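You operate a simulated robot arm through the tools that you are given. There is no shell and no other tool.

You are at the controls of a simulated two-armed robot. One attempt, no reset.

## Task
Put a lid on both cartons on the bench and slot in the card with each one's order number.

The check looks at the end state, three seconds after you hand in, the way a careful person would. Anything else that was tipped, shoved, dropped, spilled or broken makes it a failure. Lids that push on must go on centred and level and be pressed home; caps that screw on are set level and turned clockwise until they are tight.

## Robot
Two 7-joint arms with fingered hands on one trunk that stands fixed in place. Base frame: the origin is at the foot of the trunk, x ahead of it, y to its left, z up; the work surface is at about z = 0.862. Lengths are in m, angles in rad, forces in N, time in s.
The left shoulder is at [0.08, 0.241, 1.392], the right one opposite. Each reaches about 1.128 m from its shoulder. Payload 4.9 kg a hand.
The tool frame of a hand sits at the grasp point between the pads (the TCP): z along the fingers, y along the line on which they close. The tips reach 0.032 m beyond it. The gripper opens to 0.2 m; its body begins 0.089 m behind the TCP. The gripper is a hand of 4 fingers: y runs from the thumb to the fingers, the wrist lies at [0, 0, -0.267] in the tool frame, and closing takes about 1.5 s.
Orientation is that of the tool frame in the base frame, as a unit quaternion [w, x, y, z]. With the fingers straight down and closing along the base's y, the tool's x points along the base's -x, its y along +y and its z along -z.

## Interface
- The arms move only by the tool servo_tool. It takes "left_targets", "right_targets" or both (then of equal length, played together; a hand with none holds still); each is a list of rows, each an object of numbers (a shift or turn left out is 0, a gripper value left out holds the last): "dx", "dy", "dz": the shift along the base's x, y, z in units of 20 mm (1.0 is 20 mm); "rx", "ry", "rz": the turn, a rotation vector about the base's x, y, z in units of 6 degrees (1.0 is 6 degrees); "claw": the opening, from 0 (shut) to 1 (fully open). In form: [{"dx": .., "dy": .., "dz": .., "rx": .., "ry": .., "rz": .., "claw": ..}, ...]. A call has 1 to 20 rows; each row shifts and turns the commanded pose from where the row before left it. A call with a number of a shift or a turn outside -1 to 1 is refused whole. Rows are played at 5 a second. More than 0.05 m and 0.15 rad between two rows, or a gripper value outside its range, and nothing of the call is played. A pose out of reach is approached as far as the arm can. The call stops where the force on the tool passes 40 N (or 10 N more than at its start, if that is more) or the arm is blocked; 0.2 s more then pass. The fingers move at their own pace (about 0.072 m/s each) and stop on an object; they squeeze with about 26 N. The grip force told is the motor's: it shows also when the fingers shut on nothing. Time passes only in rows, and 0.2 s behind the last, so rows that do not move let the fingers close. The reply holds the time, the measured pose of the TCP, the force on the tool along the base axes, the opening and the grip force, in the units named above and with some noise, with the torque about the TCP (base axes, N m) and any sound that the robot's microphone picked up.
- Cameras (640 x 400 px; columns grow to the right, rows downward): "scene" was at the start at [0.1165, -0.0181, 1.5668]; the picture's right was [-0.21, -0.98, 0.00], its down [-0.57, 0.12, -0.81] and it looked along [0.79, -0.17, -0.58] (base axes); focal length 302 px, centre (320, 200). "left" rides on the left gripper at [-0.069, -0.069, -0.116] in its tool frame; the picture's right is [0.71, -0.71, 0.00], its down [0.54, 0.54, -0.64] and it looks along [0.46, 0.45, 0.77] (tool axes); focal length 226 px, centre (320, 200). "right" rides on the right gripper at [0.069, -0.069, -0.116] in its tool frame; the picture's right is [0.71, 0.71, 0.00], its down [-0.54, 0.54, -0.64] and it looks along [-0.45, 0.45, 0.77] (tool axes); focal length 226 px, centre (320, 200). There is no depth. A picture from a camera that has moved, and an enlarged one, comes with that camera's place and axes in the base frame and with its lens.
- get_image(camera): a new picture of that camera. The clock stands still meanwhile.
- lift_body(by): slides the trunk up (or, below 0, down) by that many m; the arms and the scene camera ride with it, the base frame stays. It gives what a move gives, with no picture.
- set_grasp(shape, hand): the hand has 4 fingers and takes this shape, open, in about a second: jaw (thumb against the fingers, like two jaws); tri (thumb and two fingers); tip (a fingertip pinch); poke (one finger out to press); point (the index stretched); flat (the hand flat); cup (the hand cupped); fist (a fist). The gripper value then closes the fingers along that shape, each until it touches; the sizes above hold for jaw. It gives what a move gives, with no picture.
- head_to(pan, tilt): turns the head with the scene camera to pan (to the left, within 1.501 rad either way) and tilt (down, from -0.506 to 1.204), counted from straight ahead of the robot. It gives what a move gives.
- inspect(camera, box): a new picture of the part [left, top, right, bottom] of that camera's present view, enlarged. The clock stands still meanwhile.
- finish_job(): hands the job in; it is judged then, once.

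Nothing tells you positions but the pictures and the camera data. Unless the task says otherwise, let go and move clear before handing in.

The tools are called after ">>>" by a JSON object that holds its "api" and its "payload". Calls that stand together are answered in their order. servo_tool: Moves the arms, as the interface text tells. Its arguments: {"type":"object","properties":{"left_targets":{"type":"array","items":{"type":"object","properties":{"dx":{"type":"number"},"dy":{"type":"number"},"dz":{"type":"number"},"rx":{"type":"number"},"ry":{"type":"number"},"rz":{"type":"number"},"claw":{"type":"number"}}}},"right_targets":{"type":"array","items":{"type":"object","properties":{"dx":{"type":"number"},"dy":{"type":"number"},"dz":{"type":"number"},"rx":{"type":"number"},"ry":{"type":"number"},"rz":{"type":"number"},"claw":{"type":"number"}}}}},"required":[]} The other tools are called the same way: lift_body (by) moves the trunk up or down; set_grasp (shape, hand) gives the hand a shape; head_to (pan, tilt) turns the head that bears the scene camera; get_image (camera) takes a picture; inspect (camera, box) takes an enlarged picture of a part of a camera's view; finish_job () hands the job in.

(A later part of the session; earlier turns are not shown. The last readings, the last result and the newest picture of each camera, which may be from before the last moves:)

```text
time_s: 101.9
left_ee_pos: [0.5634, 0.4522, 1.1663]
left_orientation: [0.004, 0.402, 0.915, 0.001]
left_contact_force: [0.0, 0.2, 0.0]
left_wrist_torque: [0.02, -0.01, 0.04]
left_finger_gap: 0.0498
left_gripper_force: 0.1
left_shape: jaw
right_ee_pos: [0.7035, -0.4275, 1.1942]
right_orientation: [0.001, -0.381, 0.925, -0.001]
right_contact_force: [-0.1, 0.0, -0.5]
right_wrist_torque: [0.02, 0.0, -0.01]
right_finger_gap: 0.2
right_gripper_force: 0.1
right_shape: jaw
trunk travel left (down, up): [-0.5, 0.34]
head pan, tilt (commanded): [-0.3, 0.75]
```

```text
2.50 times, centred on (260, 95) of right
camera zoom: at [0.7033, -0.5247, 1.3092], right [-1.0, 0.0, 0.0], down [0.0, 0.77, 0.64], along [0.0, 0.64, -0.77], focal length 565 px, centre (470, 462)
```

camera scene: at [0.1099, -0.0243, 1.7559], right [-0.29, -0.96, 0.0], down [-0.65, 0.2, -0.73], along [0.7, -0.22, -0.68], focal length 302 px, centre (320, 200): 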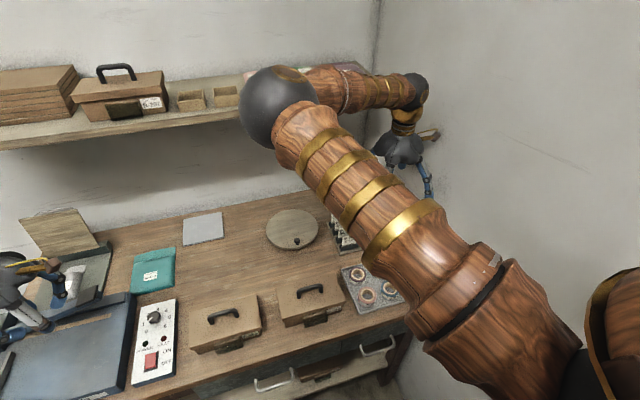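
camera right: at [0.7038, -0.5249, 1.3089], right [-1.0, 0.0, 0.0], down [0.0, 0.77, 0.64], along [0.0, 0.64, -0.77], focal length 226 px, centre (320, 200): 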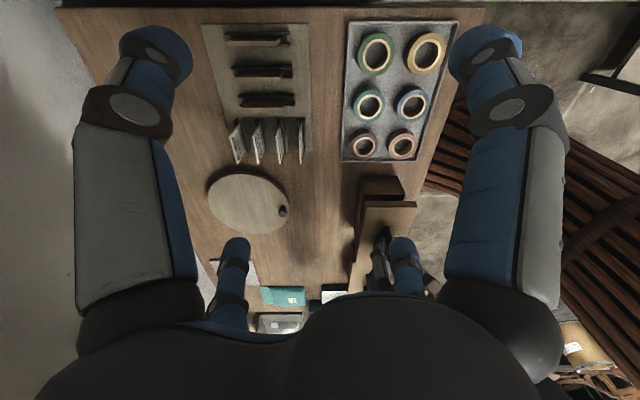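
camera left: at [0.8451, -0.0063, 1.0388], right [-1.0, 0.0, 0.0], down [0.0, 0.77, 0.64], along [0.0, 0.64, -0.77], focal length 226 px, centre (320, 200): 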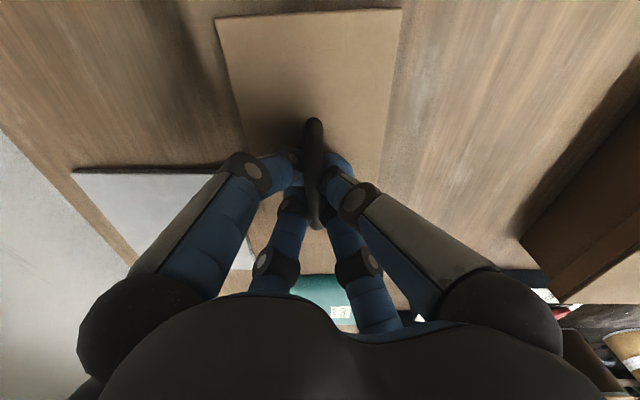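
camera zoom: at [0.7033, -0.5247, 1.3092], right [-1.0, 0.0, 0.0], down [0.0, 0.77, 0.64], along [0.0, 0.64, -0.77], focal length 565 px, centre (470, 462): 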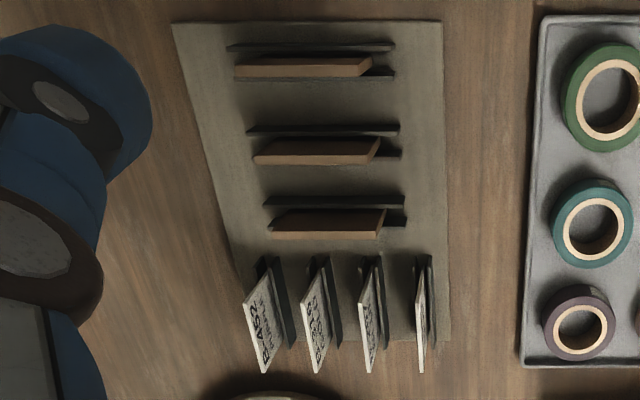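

>>> {"api": "inspect", "payload": {"camera": "right", "box": [225, 110, 315, 170]}}

>>> {"api": "inspect", "payload": {"camera": "right", "box": [280, 110, 315, 170]}}

```text
6.67 times, centred on (270, 140) of right
camera zoom: at [0.7033, -0.5247, 1.3092], right [-1.0, 0.0, 0.0], down [0.0, 0.77, 0.64], along [0.0, 0.64, -0.77], focal length 1507 px, centre (653, 600)
```

zoom: 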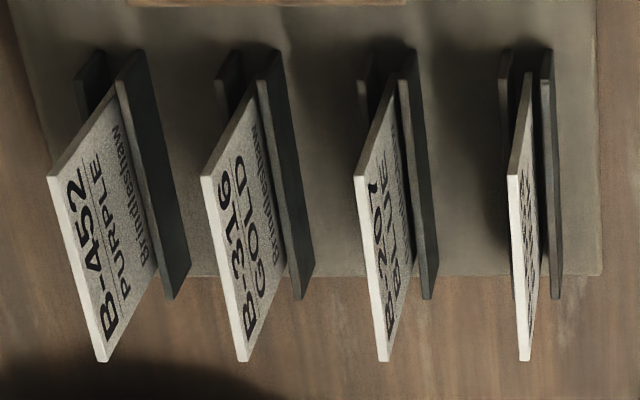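

```text
6.67 times, centred on (298, 140) of right
camera zoom: at [0.7033, -0.5247, 1.3092], right [-1.0, 0.0, 0.0], down [0.0, 0.77, 0.64], along [0.0, 0.64, -0.77], focal length 1507 px, centre (470, 600)
```

zoom: 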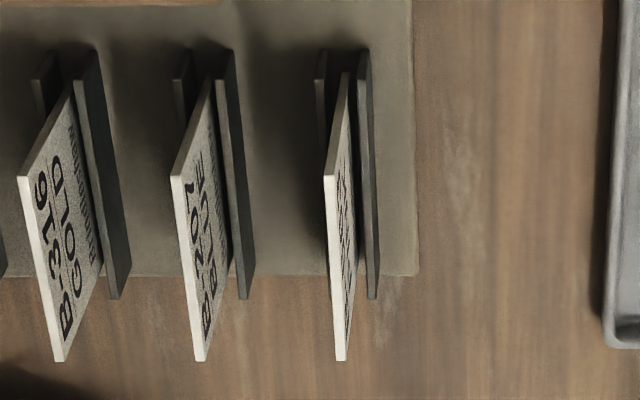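

From straight above, the cards measure x≈0.7405 (B-563), 0.781 (B-207), 0.8205 (B-316) and 0.861 (B-452), centred at y≈-0.3315 with tops at z≈0.939. I'll narrow the right fingers to about 24 mm and move above card B-563.

>>> {"api": "servo_tool", "payload": {"right_targets": [{"claw": 0.12, "dx": 0.37, "dy": 0.8}, {"dx": 0.37, "dy": 0.8}, {"dx": 0.37, "dy": 0.8}, {"dx": 0.37, "dy": 0.8}, {"dx": 0.37, "dy": 0.8}, {"dy": 0.8}, {"dz": -0.9, "rz": 0.04}, {"dz": -0.9}, {"dz": -0.9}, {"dz": -0.9}, {"dz": -0.9}, {"dz": -0.9}, {"dz": -0.9}, {"dz": -0.9}, {}]}}

>>> {"api": "get_image", "payload": {"camera": "right"}}

>>> {"api": "get_image", "payload": {"camera": "scene"}}

```text
time_s: 105.1
left_ee_pos: [0.5624, 0.4538, 1.1652]
left_orientation: [0.004, 0.403, 0.915, 0.001]
left_contact_force: [-0.6, -0.1, 0.1]
left_wrist_torque: [-0.02, 0.03, 0.06]
left_finger_gap: 0.0498
left_gripper_force: 0.0
left_shape: jaw
right_ee_pos: [0.7398, -0.3312, 1.0496]
right_orientation: [0.0, -0.383, 0.924, 0.0]
right_contact_force: [0.0, -0.1, -0.1]
right_wrist_torque: [0.01, 0.0, -0.01]
right_finger_gap: 0.0243
right_gripper_force: 0.0
right_shape: jaw
trunk travel left (down, up): [-0.5, 0.34]
head pan, tilt (commanded): [-0.3, 0.75]
```

```text
taken
camera right: at [0.7404, -0.4295, 1.1648], right [-1.0, 0.0, 0.0], down [0.0, 0.77, 0.64], along [0.0, 0.64, -0.77], focal length 226 px, centre (320, 200)
```

right: 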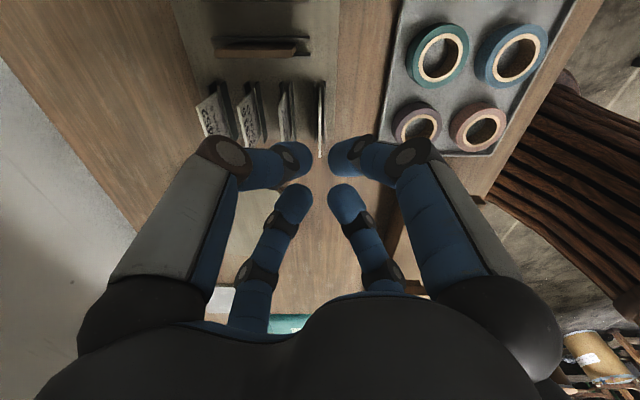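

```text
taken
camera scene: at [0.1096, -0.0243, 1.7559], right [-0.3, -0.96, 0.0], down [-0.65, 0.2, -0.73], along [0.7, -0.22, -0.68], focal length 302 px, centre (320, 200)
```

scene: 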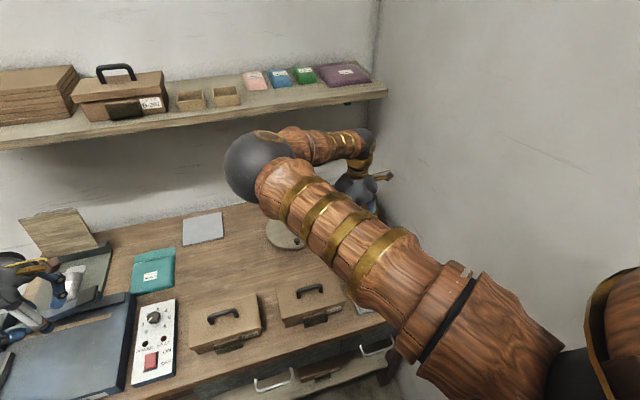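

>>> {"api": "inspect", "payload": {"camera": "right", "box": [180, 70, 400, 240]}}

```text
2.35 times, centred on (290, 155) of right
camera zoom: at [0.7404, -0.4295, 1.1648], right [-1.0, 0.0, 0.0], down [0.0, 0.77, 0.64], along [0.0, 0.64, -0.77], focal length 532 px, centre (391, 306)
```

zoom: 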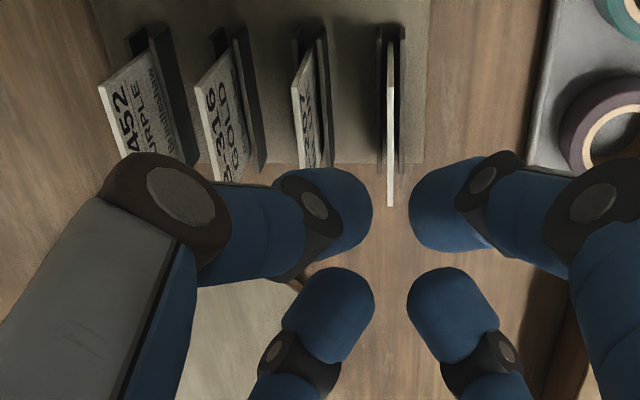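

Card B-563 is centred between the finger pairs. Lowering in stages.

>>> {"api": "servo_tool", "payload": {"right_targets": [{"dz": -0.7}, {"dz": -0.7}, {"dz": -0.7}, {"dz": -0.7}, {"dz": -0.7}, {"dz": -0.5}]}}

>>> {"api": "inspect", "payload": {"camera": "right", "box": [180, 70, 400, 240]}}

```text
time_s: 106.5
left_ee_pos: [0.5636, 0.4529, 1.1655]
left_orientation: [0.004, 0.402, 0.916, 0.0]
left_contact_force: [0.3, 0.5, 0.4]
left_wrist_torque: [0.03, 0.01, 0.0]
left_finger_gap: 0.0495
left_gripper_force: 0.1
left_shape: jaw
right_ee_pos: [0.7388, -0.3314, 0.9695]
right_orientation: [-0.001, -0.383, 0.924, 0.0]
right_contact_force: [-0.2, 0.3, -0.6]
right_wrist_torque: [0.01, 0.04, 0.0]
right_finger_gap: 0.0244
right_gripper_force: 0.0
right_shape: jaw
trunk travel left (down, up): [-0.5, 0.34]
head pan, tilt (commanded): [-0.3, 0.75]
```

```text
2.35 times, centred on (290, 155) of right
camera zoom: at [0.7402, -0.429, 1.0846], right [-1.0, 0.0, 0.0], down [0.0, 0.77, 0.64], along [0.0, 0.64, -0.77], focal length 532 px, centre (391, 306)
```

zoom: 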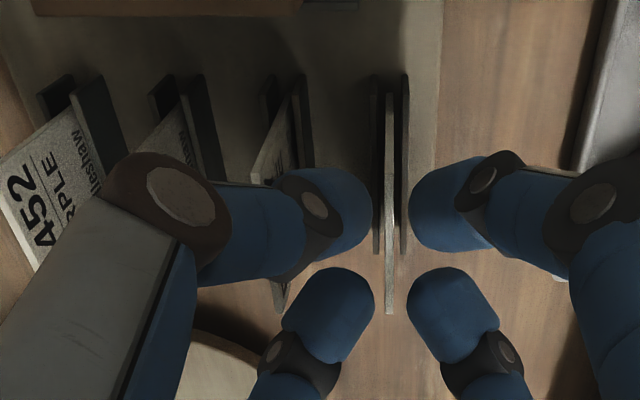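

>>> {"api": "servo_tool", "payload": {"right_targets": [{"claw": 0.1, "dz": -0.3, "dx": 0.04}, {"dz": -0.3}, {}]}}

>>> {"api": "inspect", "payload": {"camera": "right", "box": [180, 70, 400, 240]}}

>>> {"api": "inspect", "payload": {"camera": "right", "box": [230, 120, 350, 220]}}

```text
time_s: 107.3
left_ee_pos: [0.5625, 0.4532, 1.1664]
left_orientation: [0.004, 0.403, 0.915, 0.0]
left_contact_force: [0.4, -0.6, -0.1]
left_wrist_torque: [0.0, 0.01, -0.02]
left_finger_gap: 0.0497
left_gripper_force: 0.0
left_shape: jaw
right_ee_pos: [0.7394, -0.3316, 0.9562]
right_orientation: [0.0, -0.383, 0.924, 0.0]
right_contact_force: [0.4, -0.5, -0.2]
right_wrist_torque: [0.0, -0.02, 0.02]
right_finger_gap: 0.0202
right_gripper_force: 0.1
right_shape: jaw
trunk travel left (down, up): [-0.5, 0.34]
head pan, tilt (commanded): [-0.3, 0.75]
```

```text
2.35 times, centred on (290, 155) of right
camera zoom: at [0.7409, -0.4288, 1.0728], right [-1.0, 0.0, 0.0], down [0.0, 0.77, 0.64], along [0.0, 0.64, -0.77], focal length 532 px, centre (391, 306)
```

zoom: 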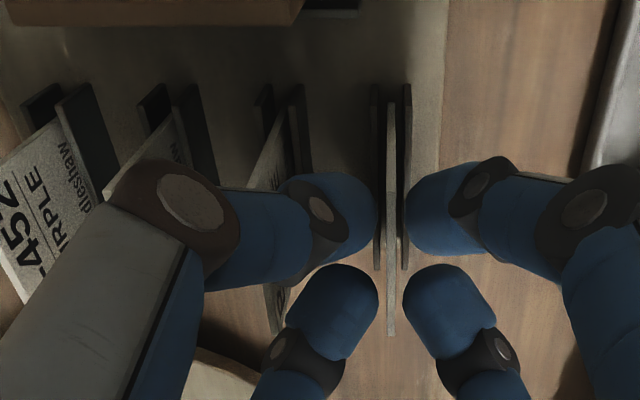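

```text
4.00 times, centred on (290, 170) of right
camera zoom: at [0.7409, -0.4288, 1.0728], right [-1.0, 0.0, 0.0], down [0.0, 0.77, 0.64], along [0.0, 0.64, -0.77], focal length 904 px, centre (440, 320)
```

zoom: 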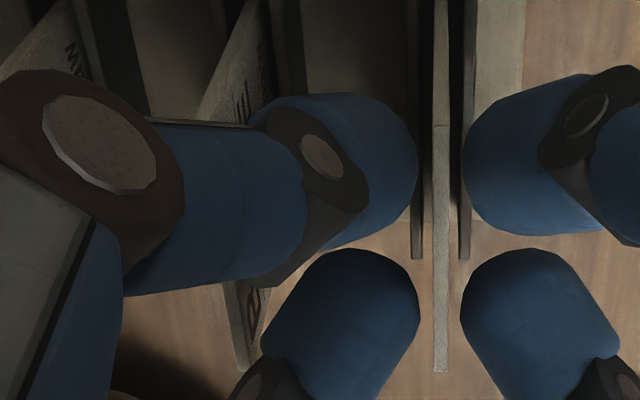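

>>> {"api": "servo_tool", "payload": {"right_targets": [{"dz": -0.2}, {}]}}

>>> {"api": "servo_tool", "payload": {"right_targets": [{"claw": 0.0}, {}, {}, {}, {}]}}

>>> {"api": "inspect", "payload": {"camera": "right", "box": [180, 70, 400, 240]}}

```text
time_s: 107.9
left_ee_pos: [0.5641, 0.4537, 1.1655]
left_orientation: [0.004, 0.402, 0.915, 0.0]
left_contact_force: [-0.4, -0.2, 0.2]
left_wrist_torque: [0.0, -0.02, 0.0]
left_finger_gap: 0.0495
left_gripper_force: 0.0
left_shape: jaw
right_ee_pos: [0.741, -0.3323, 0.953]
right_orientation: [0.0, -0.383, 0.924, 0.0]
right_contact_force: [0.7, 0.7, -0.6]
right_wrist_torque: [0.0, 0.03, 0.03]
right_finger_gap: 0.0204
right_gripper_force: 0.1
right_shape: jaw
trunk travel left (down, up): [-0.5, 0.34]
head pan, tilt (commanded): [-0.3, 0.75]
```

```text
time_s: 109.1
left_ee_pos: [0.5635, 0.4533, 1.1646]
left_orientation: [0.004, 0.402, 0.915, 0.0]
left_contact_force: [-0.7, 0.6, -1.0]
left_wrist_torque: [0.02, -0.03, 0.0]
left_finger_gap: 0.0498
left_gripper_force: 0.0
left_shape: jaw
right_ee_pos: [0.7409, -0.3317, 0.9538]
right_orientation: [0.0, -0.383, 0.924, 0.0]
right_contact_force: [0.5, 0.4, 0.7]
right_wrist_torque: [0.0, 0.02, 0.02]
right_finger_gap: 0.0058
right_gripper_force: 26.2
right_shape: jaw
trunk travel left (down, up): [-0.5, 0.34]
head pan, tilt (commanded): [-0.3, 0.75]
```

```text
2.35 times, centred on (290, 155) of right
camera zoom: at [0.7416, -0.4291, 1.0692], right [-1.0, 0.0, 0.0], down [0.0, 0.77, 0.64], along [0.0, 0.64, -0.77], focal length 532 px, centre (391, 306)
```

zoom: 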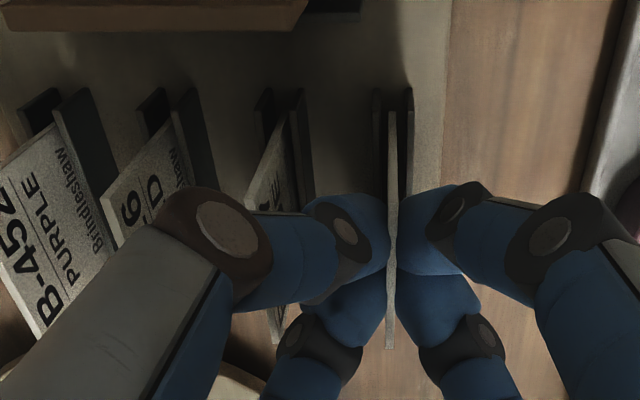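

The card is gripped between the two finger pairs. Lifting it straight up out of the rack.

>>> {"api": "servo_tool", "payload": {"right_targets": [{"dz": 0.3}, {"dz": 0.4}, {"dz": 0.5}, {"dz": 0.6}, {"dz": 0.7}, {"dz": 0.8}, {"dz": 0.8}, {"dz": 0.8}, {"dz": 0.8}, {}]}}

>>> {"api": "get_image", "payload": {"camera": "right"}}

>>> {"api": "inspect", "payload": {"camera": "right", "box": [180, 70, 400, 240]}}

```text
time_s: 111.3
left_ee_pos: [0.5627, 0.4529, 1.1664]
left_orientation: [0.004, 0.402, 0.915, 0.001]
left_contact_force: [-0.1, 0.7, 0.1]
left_wrist_torque: [0.01, -0.01, 0.03]
left_finger_gap: 0.0496
left_gripper_force: 0.1
left_shape: jaw
right_ee_pos: [0.7408, -0.3308, 1.0682]
right_orientation: [0.0, -0.384, 0.923, 0.0]
right_contact_force: [-0.1, -0.1, 0.6]
right_wrist_torque: [0.02, 0.01, 0.0]
right_finger_gap: 0.0061
right_gripper_force: 25.6
right_shape: jaw
trunk travel left (down, up): [-0.5, 0.34]
head pan, tilt (commanded): [-0.3, 0.75]
```

```text
taken
camera right: at [0.7415, -0.4276, 1.1834], right [-1.0, 0.0, 0.0], down [0.0, 0.77, 0.64], along [0.0, 0.64, -0.77], focal length 226 px, centre (320, 200)
```

right: 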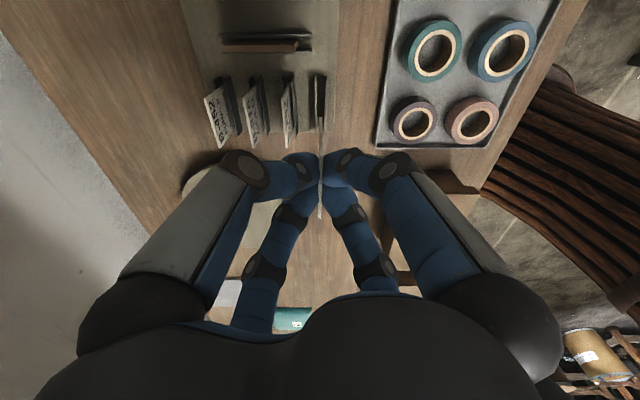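

```text
2.35 times, centred on (290, 155) of right
camera zoom: at [0.7415, -0.4276, 1.1834], right [-1.0, 0.0, 0.0], down [0.0, 0.77, 0.64], along [0.0, 0.64, -0.77], focal length 532 px, centre (391, 306)
```

zoom: 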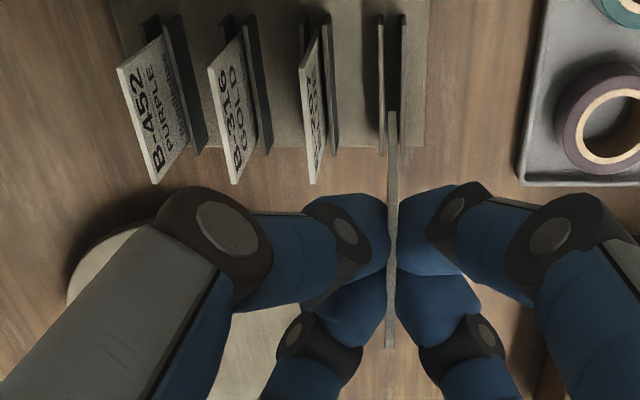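

Card B-563 is held upright, edge-on to the camera. I'll move the left hand further out, then carry the card toward carton B-563's pocket while checking the right arm's reach.

>>> {"api": "servo_tool", "payload": {"left_targets": [{"dx": -0.4, "dy": 0.9, "dz": 0.4}, {"dx": -0.4, "dy": 0.9, "dz": 0.4}, {"dx": -0.4, "dy": 0.9, "dz": 0.4}, {"dx": -0.4, "dy": 0.9, "dz": 0.4}, {"dx": -0.4, "dy": 0.9, "dz": 0.4}, {"dx": -0.4, "dy": 0.9, "dz": 0.4}, {"dx": -0.4, "dy": 0.9, "dz": 0.4}, {"dx": -0.4, "dy": 0.9, "dz": 0.4}, {"dx": -0.4, "dy": 0.9, "dz": 0.4}, {"dx": -0.4, "dy": 0.9, "dz": 0.4}]}}

>>> {"api": "servo_tool", "payload": {"right_targets": [{"dz": 0.6, "dx": -0.3, "dy": 0.3}, {"dz": 0.6, "dx": -0.6, "dy": 0.6}, {"dx": -0.8, "dy": 0.8}, {"dx": -0.8, "dy": 0.8}, {"dx": -0.8, "dy": 0.8}, {"dx": -0.8, "dy": 0.8}, {"dx": -0.8, "dy": 0.8}, {"dx": -0.8, "dy": 0.8}, {"dx": -0.8, "dy": 0.8}, {"dx": -0.6, "dy": 0.8}, {"dx": -0.3, "dy": 0.8}, {"dy": 0.8}, {"dy": 0.8}]}}

>>> {"api": "head_to", "payload": {"pan": 0.0, "tilt": 0.8}}

>>> {"api": "get_image", "payload": {"camera": "scene"}}

>>> {"api": "get_image", "payload": {"camera": "right"}}

```text
time_s: 113.5
left_ee_pos: [0.4831, 0.6337, 1.2461]
left_orientation: [0.004, 0.403, 0.915, 0.0]
left_contact_force: [-0.7, 0.2, 0.0]
left_wrist_torque: [-0.02, 0.03, 0.01]
left_finger_gap: 0.0496
left_gripper_force: 0.1
left_shape: jaw
right_ee_pos: [0.7398, -0.329, 1.0686]
right_orientation: [0.0, -0.383, 0.924, 0.0]
right_contact_force: [-0.7, 0.1, -0.5]
right_wrist_torque: [-0.02, -0.04, 0.0]
right_finger_gap: 0.0058
right_gripper_force: 25.7
right_shape: jaw
trunk travel left (down, up): [-0.5, 0.34]
head pan, tilt (commanded): [-0.3, 0.75]
```

```text
time_s: 116.3
left_ee_pos: [0.4834, 0.6353, 1.2458]
left_orientation: [0.005, 0.403, 0.915, 0.0]
left_contact_force: [-0.2, -0.8, 0.2]
left_wrist_torque: [0.03, -0.01, 0.01]
left_finger_gap: 0.0499
left_gripper_force: 0.2
left_shape: jaw
right_ee_pos: [0.5917, -0.1382, 1.0933]
right_orientation: [0.0, -0.382, 0.924, -0.001]
right_contact_force: [-0.7, 0.5, -0.2]
right_wrist_torque: [0.03, -0.03, 0.0]
right_finger_gap: 0.0058
right_gripper_force: 25.8
right_shape: jaw
trunk travel left (down, up): [-0.5, 0.34]
head pan, tilt (commanded): [-0.3, 0.75]
```

```text
time_s: 117.1
left_ee_pos: [0.484, 0.6353, 1.2459]
left_orientation: [0.004, 0.403, 0.915, 0.0]
left_contact_force: [0.4, -1.1, 0.3]
left_wrist_torque: [0.01, -0.03, 0.01]
left_finger_gap: 0.0494
left_gripper_force: 0.1
left_shape: jaw
right_ee_pos: [0.5921, -0.1371, 1.0921]
right_orientation: [0.0, -0.383, 0.924, 0.0]
right_contact_force: [-0.1, -0.2, 0.0]
right_wrist_torque: [-0.01, -0.01, 0.01]
right_finger_gap: 0.0057
right_gripper_force: 26.0
right_shape: jaw
trunk travel left (down, up): [-0.5, 0.34]
head pan, tilt (commanded): [0.0, 0.799]
```

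```text
taken
camera scene: at [0.1112, 0.0001, 1.7519], right [0.0, -1.0, 0.0], down [-0.72, 0.0, -0.7], along [0.7, 0.0, -0.72], focal length 302 px, centre (320, 200)
```

scene: 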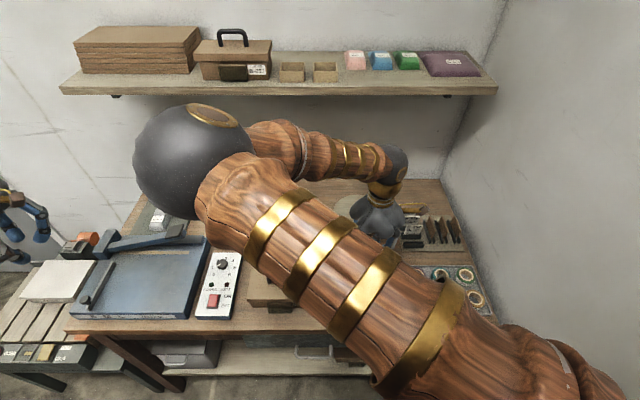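

```text
taken
camera right: at [0.5928, -0.2348, 1.2083], right [-1.0, 0.0, 0.0], down [0.0, 0.77, 0.64], along [0.0, 0.64, -0.77], focal length 226 px, centre (320, 200)
```

right: 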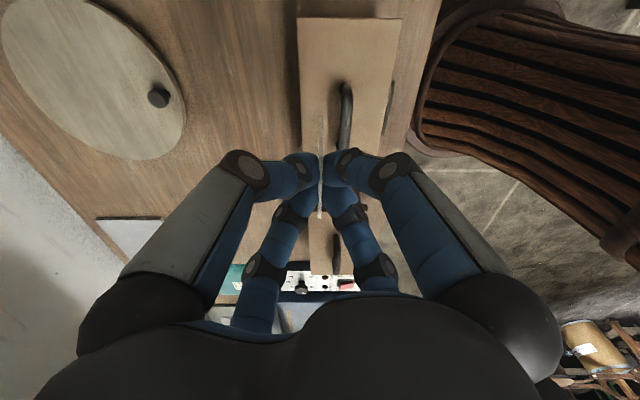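

>>> {"api": "servo_tool", "payload": {"right_targets": [{"dx": -0.3, "dy": 0.7}, {"dx": -0.3, "dy": 0.7}, {"dx": -0.3, "dy": 0.7}, {"dx": -0.3, "dy": 0.7}, {"dx": -0.3, "dy": 0.7}, {"dx": -0.3, "dy": 0.7}, {"dx": -0.3, "dy": 0.7}, {"dx": -0.3, "dy": 0.7}]}}

>>> {"api": "get_image", "payload": {"camera": "scene"}}

>>> {"api": "get_image", "payload": {"camera": "right"}}

```text
time_s: 118.9
left_ee_pos: [0.4822, 0.6353, 1.246]
left_orientation: [0.004, 0.403, 0.915, 0.0]
left_contact_force: [-0.3, -0.3, -0.3]
left_wrist_torque: [-0.02, 0.01, 0.02]
left_finger_gap: 0.0498
left_gripper_force: 0.0
left_shape: jaw
right_ee_pos: [0.5438, -0.0263, 1.0924]
right_orientation: [0.0, -0.382, 0.924, -0.001]
right_contact_force: [-0.1, 0.8, 0.7]
right_wrist_torque: [-0.03, -0.03, 0.01]
right_finger_gap: 0.0058
right_gripper_force: 25.9
right_shape: jaw
trunk travel left (down, up): [-0.5, 0.34]
head pan, tilt (commanded): [0.0, 0.799]
```

```text
taken
camera scene: at [0.1103, 0.001, 1.752], right [0.0, -1.0, 0.0], down [-0.72, 0.0, -0.7], along [0.7, 0.0, -0.72], focal length 302 px, centre (320, 200)
```

scene: 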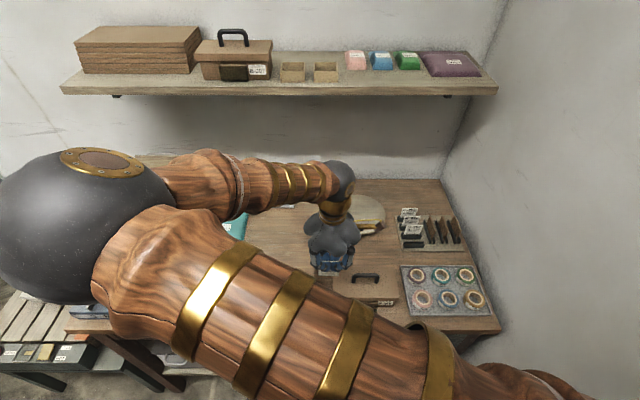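

```text
taken
camera right: at [0.5437, -0.1234, 1.208], right [-1.0, 0.0, 0.0], down [0.0, 0.77, 0.64], along [0.0, 0.64, -0.77], focal length 226 px, centre (320, 200)
```

right: 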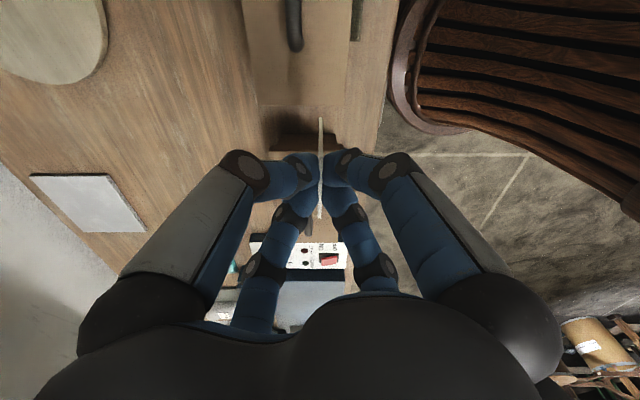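

>>> {"api": "servo_tool", "payload": {"right_targets": [{"dx": -0.2, "dy": 0.6}, {"dx": -0.2, "dy": 0.6}, {"dx": -0.2, "dy": 0.6}, {"dx": -0.2, "dy": 0.6}]}}

>>> {"api": "head_to", "payload": {"pan": 0.4, "tilt": 0.7}}

>>> {"api": "get_image", "payload": {"camera": "scene"}}

```text
time_s: 119.9
left_ee_pos: [0.4827, 0.6345, 1.2463]
left_orientation: [0.003, 0.402, 0.915, 0.0]
left_contact_force: [-0.9, 0.5, 0.4]
left_wrist_torque: [-0.03, -0.01, 0.01]
left_finger_gap: 0.0496
left_gripper_force: 0.0
left_shape: jaw
right_ee_pos: [0.528, 0.0215, 1.0924]
right_orientation: [0.0, -0.382, 0.924, 0.0]
right_contact_force: [-0.1, -0.3, 0.2]
right_wrist_torque: [0.0, -0.01, 0.01]
right_finger_gap: 0.0059
right_gripper_force: 25.7
right_shape: jaw
trunk travel left (down, up): [-0.5, 0.34]
head pan, tilt (commanded): [0.0, 0.799]
```

```text
time_s: 120.8
left_ee_pos: [0.483, 0.6345, 1.2474]
left_orientation: [0.004, 0.403, 0.915, 0.0]
left_contact_force: [0.5, 0.2, 0.8]
left_wrist_torque: [0.0, 0.0, 0.0]
left_finger_gap: 0.0498
left_gripper_force: 0.1
left_shape: jaw
right_ee_pos: [0.5293, 0.0213, 1.0922]
right_orientation: [0.0, -0.383, 0.924, 0.0]
right_contact_force: [0.3, -0.3, 0.0]
right_wrist_torque: [-0.01, 0.04, 0.01]
right_finger_gap: 0.0062
right_gripper_force: 25.7
right_shape: jaw
trunk travel left (down, up): [-0.5, 0.34]
head pan, tilt (commanded): [0.4, 0.7]
```

```text
taken
camera scene: at [0.1088, 0.0332, 1.7601], right [0.39, -0.92, 0.0], down [-0.59, -0.25, -0.76], along [0.7, 0.3, -0.64], focal length 302 px, centre (320, 200)
```

scene: 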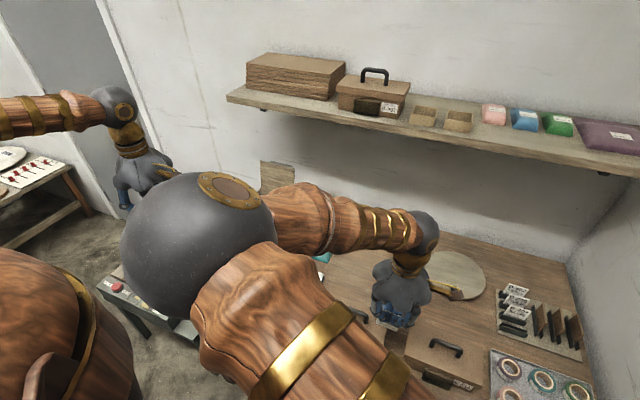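

The right elbow is getting close to the left shoulder. Raising the trunk makes the right arm straighter and pulls the elbow back in, so I'll lift by 0.23 m and lower the hand back down.

>>> {"api": "servo_tool", "payload": {"right_targets": [{"dy": -0.6}, {"dy": -0.6}, {"dy": -0.6}]}}

>>> {"api": "lift_body", "payload": {"by": 0.23}}

>>> {"api": "servo_tool", "payload": {"right_targets": [{"dz": -0.8}, {"dz": -0.8}, {"dz": -0.8}, {"dz": -0.8}, {"dz": -0.8}, {"dz": -0.8}, {"dz": -0.8}, {"dz": -0.8}, {"dz": -0.8}, {"dz": -0.8}]}}

>>> {"api": "head_to", "payload": {"pan": 0.2, "tilt": 0.9}}

>>> {"api": "get_image", "payload": {"camera": "scene"}}

>>> {"api": "get_image", "payload": {"camera": "right"}}

```text
time_s: 121.6
left_ee_pos: [0.4832, 0.6336, 1.2465]
left_orientation: [0.005, 0.403, 0.915, 0.0]
left_contact_force: [0.0, 0.3, -0.5]
left_wrist_torque: [0.0, -0.02, 0.01]
left_finger_gap: 0.0495
left_gripper_force: 0.0
left_shape: jaw
right_ee_pos: [0.5286, -0.0135, 1.091]
right_orientation: [-0.001, -0.384, 0.923, 0.0]
right_contact_force: [0.9, 0.8, -0.1]
right_wrist_torque: [0.02, 0.01, -0.03]
right_finger_gap: 0.0061
right_gripper_force: 25.4
right_shape: jaw
trunk travel left (down, up): [-0.5, 0.34]
head pan, tilt (commanded): [0.4, 0.7]
```

```text
time_s: 124.0
left_ee_pos: [0.4834, 0.6342, 1.4769]
left_orientation: [0.004, 0.403, 0.915, 0.0]
left_contact_force: [-0.2, 0.2, -0.5]
left_wrist_torque: [0.0, -0.03, 0.01]
left_finger_gap: 0.0497
left_gripper_force: 0.1
left_shape: jaw
right_ee_pos: [0.5278, -0.0132, 1.3211]
right_orientation: [0.0, -0.383, 0.924, -0.001]
right_contact_force: [0.0, 0.2, -0.2]
right_wrist_torque: [0.01, 0.02, -0.03]
right_finger_gap: 0.0058
right_gripper_force: 25.9
right_shape: jaw
trunk travel left (down, up): [-0.73, 0.11]
head pan, tilt (commanded): [0.4, 0.7]
```

```text
time_s: 126.2
left_ee_pos: [0.4831, 0.6336, 1.4779]
left_orientation: [0.004, 0.403, 0.915, 0.0]
left_contact_force: [0.9, -0.2, -0.2]
left_wrist_torque: [0.02, -0.03, 0.01]
left_finger_gap: 0.0494
left_gripper_force: 0.1
left_shape: jaw
right_ee_pos: [0.529, -0.0133, 1.1604]
right_orientation: [0.0, -0.382, 0.924, 0.001]
right_contact_force: [0.7, 0.8, -0.4]
right_wrist_torque: [-0.03, -0.02, -0.02]
right_finger_gap: 0.006
right_gripper_force: 26.0
right_shape: jaw
trunk travel left (down, up): [-0.73, 0.11]
head pan, tilt (commanded): [0.4, 0.7]
```

```text
time_s: 126.9
left_ee_pos: [0.4842, 0.6342, 1.4761]
left_orientation: [0.004, 0.403, 0.915, 0.0]
left_contact_force: [-0.1, -0.7, -1.1]
left_wrist_torque: [0.01, 0.01, 0.0]
left_finger_gap: 0.0497
left_gripper_force: 0.0
left_shape: jaw
right_ee_pos: [0.5292, -0.0132, 1.1619]
right_orientation: [0.0, -0.384, 0.923, 0.0]
right_contact_force: [0.3, 0.8, 0.3]
right_wrist_torque: [0.01, 0.0, 0.01]
right_finger_gap: 0.0058
right_gripper_force: 25.6
right_shape: jaw
trunk travel left (down, up): [-0.73, 0.11]
head pan, tilt (commanded): [0.201, 0.901]
```

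```text
taken
camera scene: at [0.1048, 0.0153, 1.974], right [0.2, -0.98, 0.0], down [-0.77, -0.16, -0.62], along [0.61, 0.12, -0.78], focal length 302 px, centre (320, 200)
```

scene: 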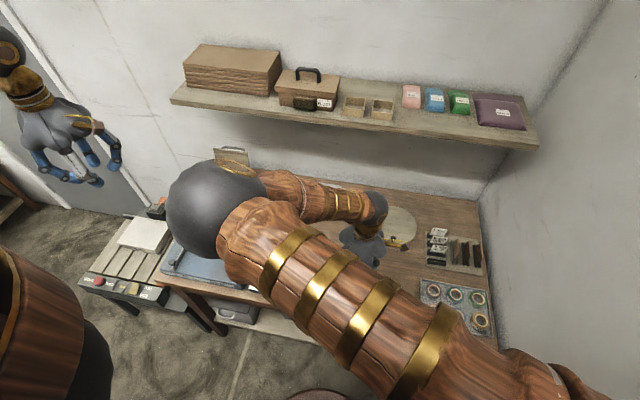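

```text
taken
camera right: at [0.5296, -0.1108, 1.2766], right [-1.0, 0.0, 0.0], down [0.0, 0.77, 0.64], along [0.0, 0.64, -0.77], focal length 226 px, centre (320, 200)
```

right: 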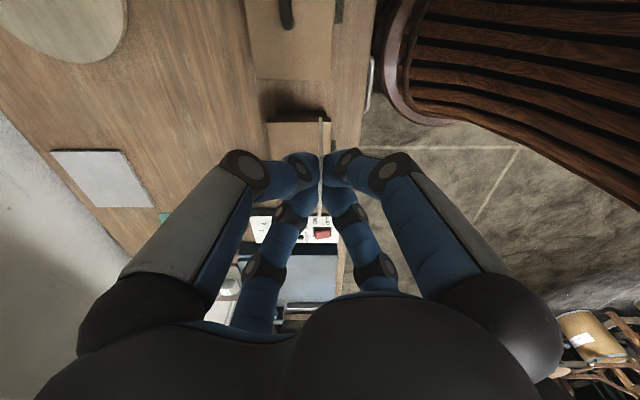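

>>> {"api": "servo_tool", "payload": {"right_targets": [{"dz": -0.7}, {"dz": -0.7}, {"dz": -0.7}, {"dz": -0.7}, {"dx": -0.3, "dy": 0.7, "dz": -0.5}, {"dx": -0.3, "dy": 0.7, "dz": -0.5}, {"dx": -0.3, "dy": 0.7, "dz": -0.5}, {"dx": -0.2, "dy": 0.7}, {"dx": 0, "dy": 0.7}, {"dx": 0, "dy": 0.7}, {}]}}

>>> {"api": "get_image", "payload": {"camera": "scene"}}

>>> {"api": "get_image", "payload": {"camera": "right"}}

```text
time_s: 129.3
left_ee_pos: [0.4835, 0.6349, 1.4768]
left_orientation: [0.004, 0.402, 0.916, 0.0]
left_contact_force: [0.5, -0.7, -0.4]
left_wrist_torque: [0.01, 0.0, -0.01]
left_finger_gap: 0.0494
left_gripper_force: 0.1
left_shape: jaw
right_ee_pos: [0.508, 0.0714, 1.0755]
right_orientation: [0.001, -0.383, 0.924, 0.0]
right_contact_force: [0.2, -0.1, 0.1]
right_wrist_torque: [-0.03, -0.04, -0.01]
right_finger_gap: 0.006
right_gripper_force: 25.8
right_shape: jaw
trunk travel left (down, up): [-0.73, 0.11]
head pan, tilt (commanded): [0.201, 0.901]
```

```text
taken
camera scene: at [0.1047, 0.0152, 1.974], right [0.2, -0.98, 0.0], down [-0.77, -0.16, -0.62], along [0.61, 0.12, -0.78], focal length 302 px, centre (320, 200)
```

scene: 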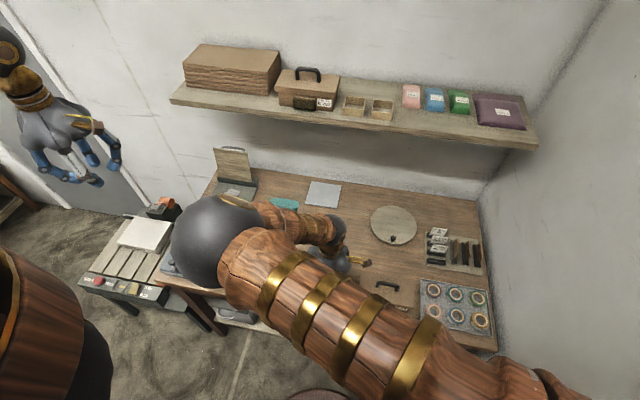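

```text
taken
camera right: at [0.5079, -0.0253, 1.1909], right [-1.0, 0.0, 0.0], down [0.0, 0.77, 0.64], along [0.0, 0.64, -0.77], focal length 226 px, centre (320, 200)
```

right: 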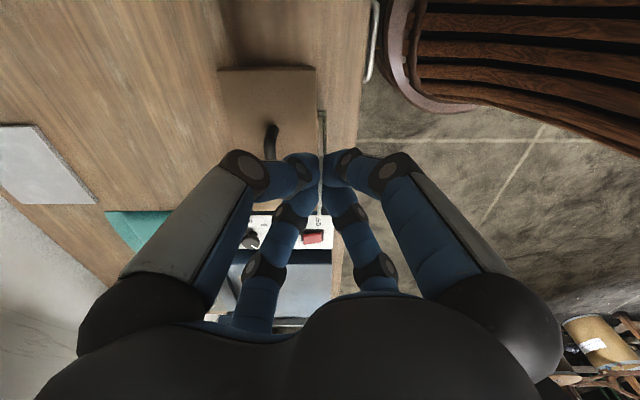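

The arm reaches well now. I'll zoom in on the pocket of carton B-563 relative to the card.

>>> {"api": "inspect", "payload": {"camera": "right", "box": [260, 40, 380, 220]}}

>>> {"api": "inspect", "payload": {"camera": "right", "box": [295, 90, 345, 165]}}

```text
2.22 times, centred on (320, 130) of right
camera zoom: at [0.5079, -0.0253, 1.1909], right [-1.0, 0.0, 0.0], down [0.0, 0.77, 0.64], along [0.0, 0.64, -0.77], focal length 502 px, centre (320, 356)
```

zoom: 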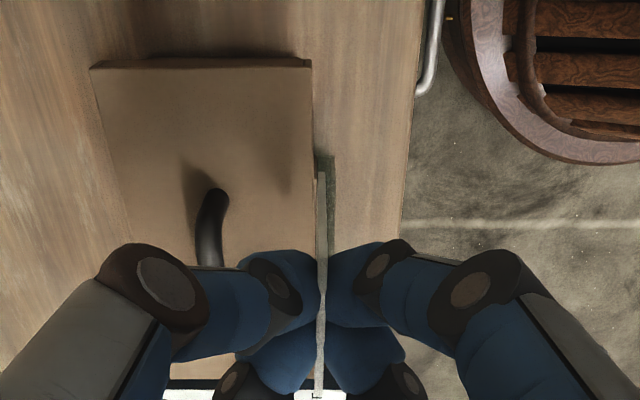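

```text
5.33 times, centred on (320, 128) of right
camera zoom: at [0.5079, -0.0253, 1.1909], right [-1.0, 0.0, 0.0], down [0.0, 0.77, 0.64], along [0.0, 0.64, -0.77], focal length 1206 px, centre (320, 587)
```

zoom: 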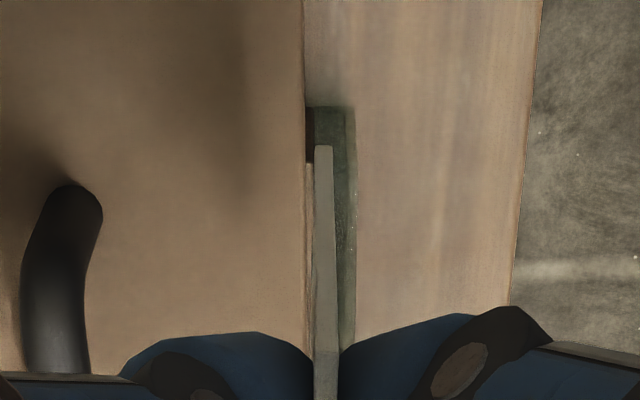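

The slot is seen at x≈0.5015–0.5115, y≈0.082–0.155, with its centre near (0.5065, 0.1185), and the card is vertical. I'll move over the slot and lower to just above it.

>>> {"api": "servo_tool", "payload": {"right_targets": [{"dx": -0.06, "dy": 0.6}, {"dy": 0.6}, {"dy": 0.6}, {"dy": 0.55}, {"dz": -0.6}, {"dz": -0.6}, {"dz": -0.6}, {"dz": -0.6}, {"dz": -0.6}, {"dz": -0.6}, {"dz": -0.4}, {}]}}

>>> {"api": "inspect", "payload": {"camera": "right", "box": [260, 40, 380, 220]}}

>>> {"api": "inspect", "payload": {"camera": "right", "box": [295, 70, 345, 145]}}

```text
time_s: 131.9
left_ee_pos: [0.4835, 0.6337, 1.4761]
left_orientation: [0.004, 0.402, 0.916, 0.0]
left_contact_force: [-0.2, 0.5, 0.5]
left_wrist_torque: [0.01, 0.0, 0.03]
left_finger_gap: 0.0498
left_gripper_force: 0.2
left_shape: jaw
right_ee_pos: [0.5037, 0.1171, 0.9955]
right_orientation: [0.0, -0.384, 0.923, 0.0]
right_contact_force: [0.0, -0.3, 0.1]
right_wrist_torque: [0.02, -0.01, -0.01]
right_finger_gap: 0.0061
right_gripper_force: 25.9
right_shape: jaw
trunk travel left (down, up): [-0.73, 0.11]
head pan, tilt (commanded): [0.201, 0.901]
```

```text
2.22 times, centred on (320, 130) of right
camera zoom: at [0.5046, 0.0206, 1.1105], right [-1.0, 0.0, 0.0], down [0.0, 0.77, 0.64], along [0.0, 0.64, -0.77], focal length 502 px, centre (320, 356)
```

zoom: 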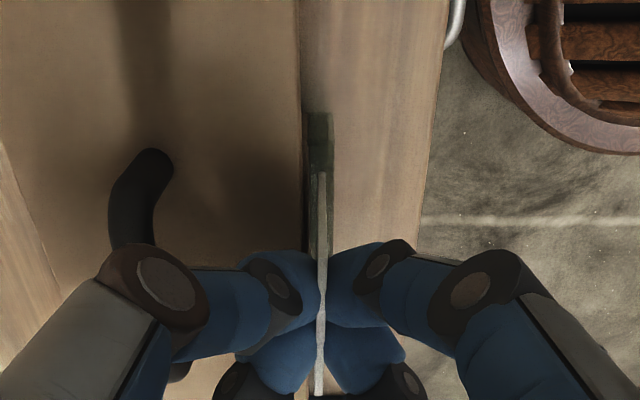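

```text
5.33 times, centred on (320, 108) of right
camera zoom: at [0.5046, 0.0206, 1.1105], right [-1.0, 0.0, 0.0], down [0.0, 0.77, 0.64], along [0.0, 0.64, -0.77], focal length 1206 px, centre (320, 693)
```

zoom: 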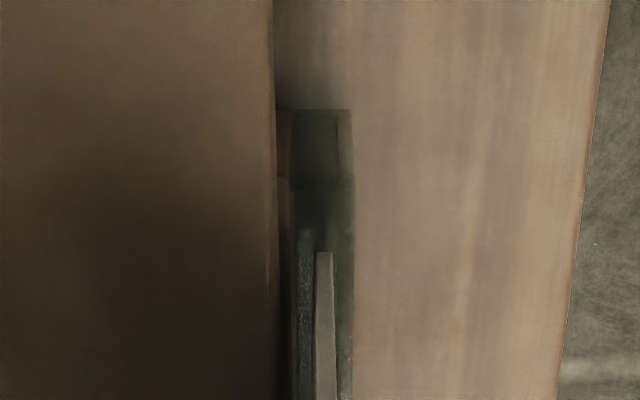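

The card is over the slot; I'll nudge it +1 mm in x toward the slot centre and lower it slowly into the slot, watching the force.

>>> {"api": "servo_tool", "payload": {"right_targets": [{"dx": 0.06}, {"dz": -0.2}, {"dz": -0.2}, {"dz": -0.2}, {"dz": -0.2}, {}]}}

>>> {"api": "inspect", "payload": {"camera": "right", "box": [295, 70, 345, 145]}}

```text
time_s: 133.3
left_ee_pos: [0.4828, 0.6345, 1.4766]
left_orientation: [0.004, 0.403, 0.915, 0.0]
left_contact_force: [-0.6, 0.0, 0.2]
left_wrist_torque: [-0.01, 0.01, -0.01]
left_finger_gap: 0.0498
left_gripper_force: 0.0
left_shape: jaw
right_ee_pos: [0.5055, 0.117, 0.9782]
right_orientation: [0.0, -0.383, 0.924, 0.0]
right_contact_force: [-0.7, -0.9, 0.3]
right_wrist_torque: [-0.01, 0.02, 0.02]
right_finger_gap: 0.0058
right_gripper_force: 25.8
right_shape: jaw
trunk travel left (down, up): [-0.73, 0.11]
head pan, tilt (commanded): [0.201, 0.901]
```

```text
5.33 times, centred on (320, 108) of right
camera zoom: at [0.5064, 0.0202, 1.0947], right [-1.0, 0.0, 0.0], down [0.0, 0.77, 0.64], along [0.0, 0.64, -0.77], focal length 1206 px, centre (320, 693)
```

zoom: 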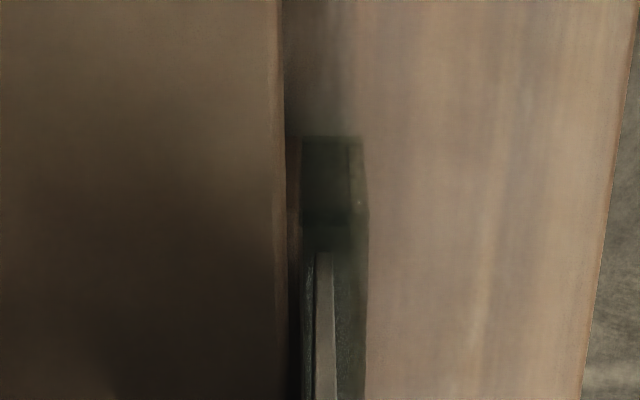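

>>> {"api": "servo_tool", "payload": {"right_targets": [{"dz": -0.2}, {"dz": -0.2}, {"dz": -0.15}, {}]}}

>>> {"api": "get_image", "payload": {"camera": "right"}}

>>> {"api": "inspect", "payload": {"camera": "right", "box": [260, 40, 380, 220]}}

```text
time_s: 134.3
left_ee_pos: [0.4832, 0.6341, 1.4761]
left_orientation: [0.004, 0.402, 0.916, 0.0]
left_contact_force: [0.0, 0.3, -0.4]
left_wrist_torque: [0.0, 0.02, -0.01]
left_finger_gap: 0.0496
left_gripper_force: 0.0
left_shape: jaw
right_ee_pos: [0.5059, 0.1171, 0.9679]
right_orientation: [0.0, -0.384, 0.923, 0.001]
right_contact_force: [-0.1, 0.3, 0.3]
right_wrist_torque: [0.02, -0.02, 0.02]
right_finger_gap: 0.0059
right_gripper_force: 25.6
right_shape: jaw
trunk travel left (down, up): [-0.73, 0.11]
head pan, tilt (commanded): [0.201, 0.901]
```

```text
taken
camera right: at [0.5068, 0.0207, 1.084], right [-1.0, 0.0, 0.0], down [0.0, 0.77, 0.64], along [0.0, 0.64, -0.77], focal length 226 px, centre (320, 200)
```

right: 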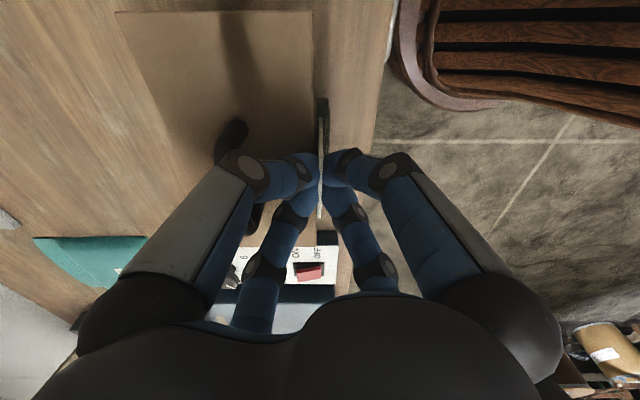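

```text
2.22 times, centred on (320, 130) of right
camera zoom: at [0.5068, 0.0207, 1.084], right [-1.0, 0.0, 0.0], down [0.0, 0.77, 0.64], along [0.0, 0.64, -0.77], focal length 502 px, centre (320, 356)
```

zoom: 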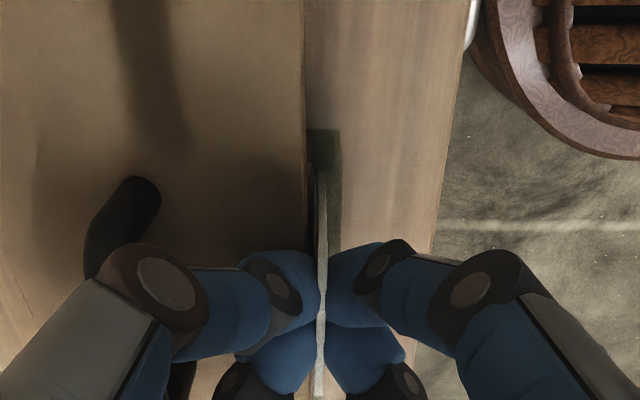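

No force so far, with the card about 15 mm into the slot. I'll lower 2 mm more and open the fingers slightly so it drops in.

>>> {"api": "servo_tool", "payload": {"right_targets": [{"dz": -0.1}, {"claw": 0.06}, {}, {}, {}]}}

>>> {"api": "inspect", "payload": {"camera": "right", "box": [260, 40, 380, 220]}}

```text
time_s: 135.5
left_ee_pos: [0.483, 0.634, 1.477]
left_orientation: [0.004, 0.403, 0.915, 0.001]
left_contact_force: [-0.8, 0.4, 0.2]
left_wrist_torque: [0.0, 0.01, 0.06]
left_finger_gap: 0.0498
left_gripper_force: 0.1
left_shape: jaw
right_ee_pos: [0.5063, 0.1183, 0.9669]
right_orientation: [0.0, -0.384, 0.923, 0.0]
right_contact_force: [-0.2, 0.6, 1.5]
right_wrist_torque: [0.02, -0.02, 0.03]
right_finger_gap: 0.0116
right_gripper_force: 0.0
right_shape: jaw
trunk travel left (down, up): [-0.73, 0.11]
head pan, tilt (commanded): [0.201, 0.901]
```

```text
2.22 times, centred on (320, 130) of right
camera zoom: at [0.507, 0.0204, 1.0826], right [-1.0, 0.0, 0.0], down [0.0, 0.77, 0.64], along [0.0, 0.64, -0.77], focal length 502 px, centre (320, 356)
```

zoom: 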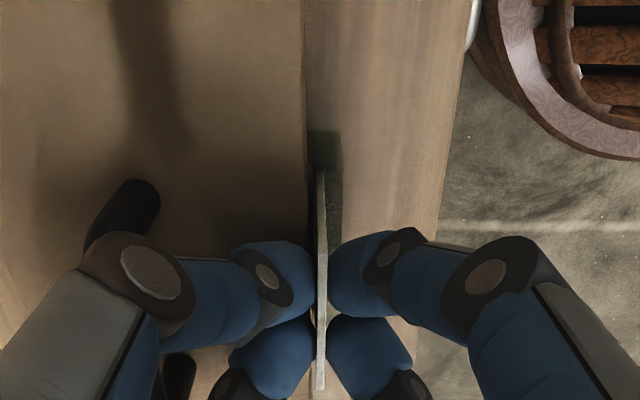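

>>> {"api": "inspect", "payload": {"camera": "right", "box": [295, 85, 345, 150]}}

>>> {"api": "inspect", "payload": {"camera": "right", "box": [285, 140, 355, 220]}}

>>> {"api": "get_image", "payload": {"camera": "scene"}}

```text
6.15 times, centred on (320, 118) of right
camera zoom: at [0.507, 0.0204, 1.0826], right [-1.0, 0.0, 0.0], down [0.0, 0.77, 0.64], along [0.0, 0.64, -0.77], focal length 1391 px, centre (320, 708)
```

zoom: 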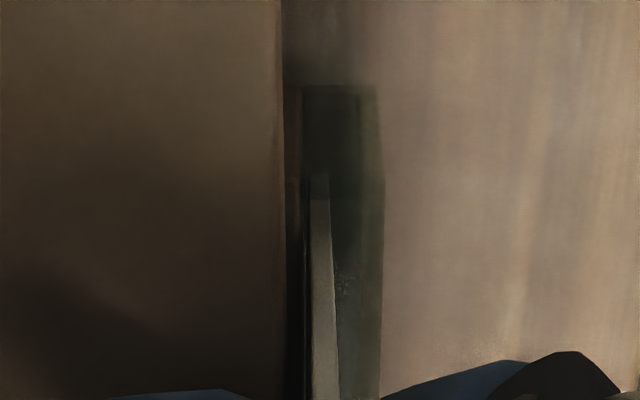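

```text
5.00 times, centred on (320, 180) of right
camera zoom: at [0.507, 0.0204, 1.0826], right [-1.0, 0.0, 0.0], down [0.0, 0.77, 0.64], along [0.0, 0.64, -0.77], focal length 1130 px, centre (320, 300)
```

zoom: 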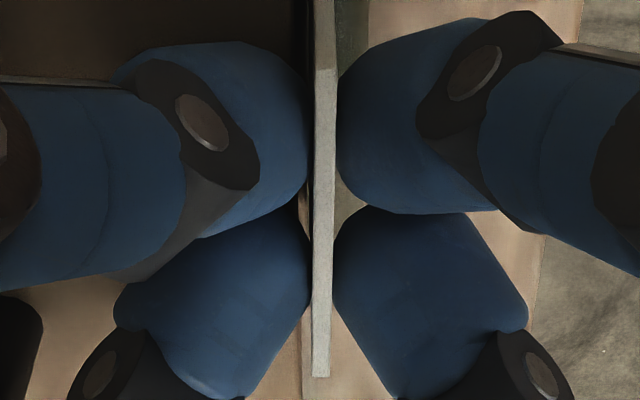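

```text
taken
camera scene: at [0.1043, 0.0153, 1.974], right [0.2, -0.98, 0.0], down [-0.77, -0.16, -0.62], along [0.61, 0.12, -0.78], focal length 302 px, centre (320, 200)
```

scene: 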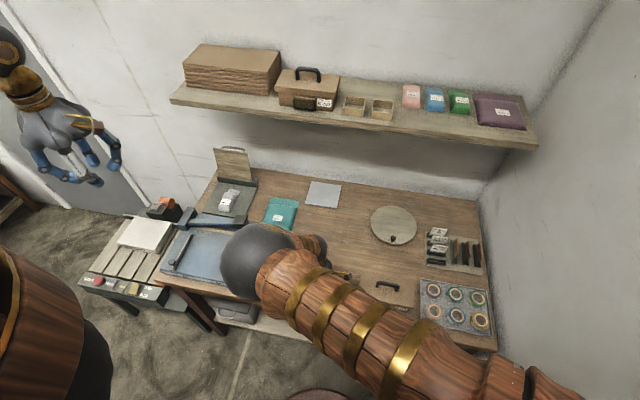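

The card's top is still at z≈0.95, so it has slipped only a little. I'll open the fingers a bit more to free it.

>>> {"api": "servo_tool", "payload": {"right_targets": [{"claw": 0.09}, {}, {}]}}

>>> {"api": "inspect", "payload": {"camera": "right", "box": [285, 130, 355, 220]}}

```text
time_s: 136.3
left_ee_pos: [0.4834, 0.6351, 1.4759]
left_orientation: [0.003, 0.402, 0.916, 0.001]
left_contact_force: [0.3, -0.7, 0.0]
left_wrist_torque: [0.02, -0.04, -0.01]
left_finger_gap: 0.0497
left_gripper_force: 0.1
left_shape: jaw
right_ee_pos: [0.5069, 0.117, 0.9672]
right_orientation: [0.0, -0.383, 0.924, 0.0]
right_contact_force: [0.1, -0.9, 0.9]
right_wrist_torque: [0.01, 0.0, 0.04]
right_finger_gap: 0.0176
right_gripper_force: 0.1
right_shape: jaw
trunk travel left (down, up): [-0.73, 0.11]
head pan, tilt (commanded): [0.201, 0.901]
```

```text
4.44 times, centred on (320, 175) of right
camera zoom: at [0.5069, 0.0204, 1.0826], right [-1.0, 0.0, 0.0], down [0.0, 0.77, 0.64], along [0.0, 0.64, -0.77], focal length 1005 px, centre (320, 311)
```

zoom: 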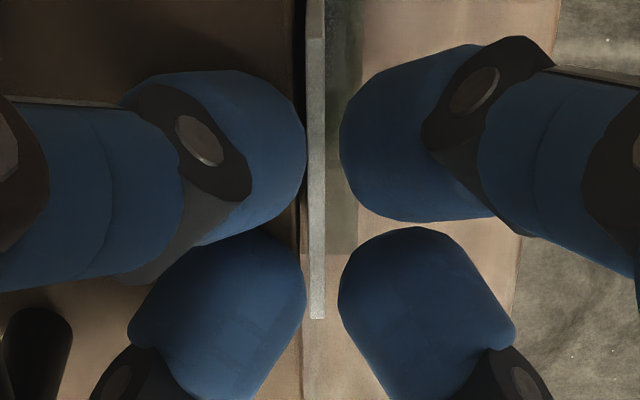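

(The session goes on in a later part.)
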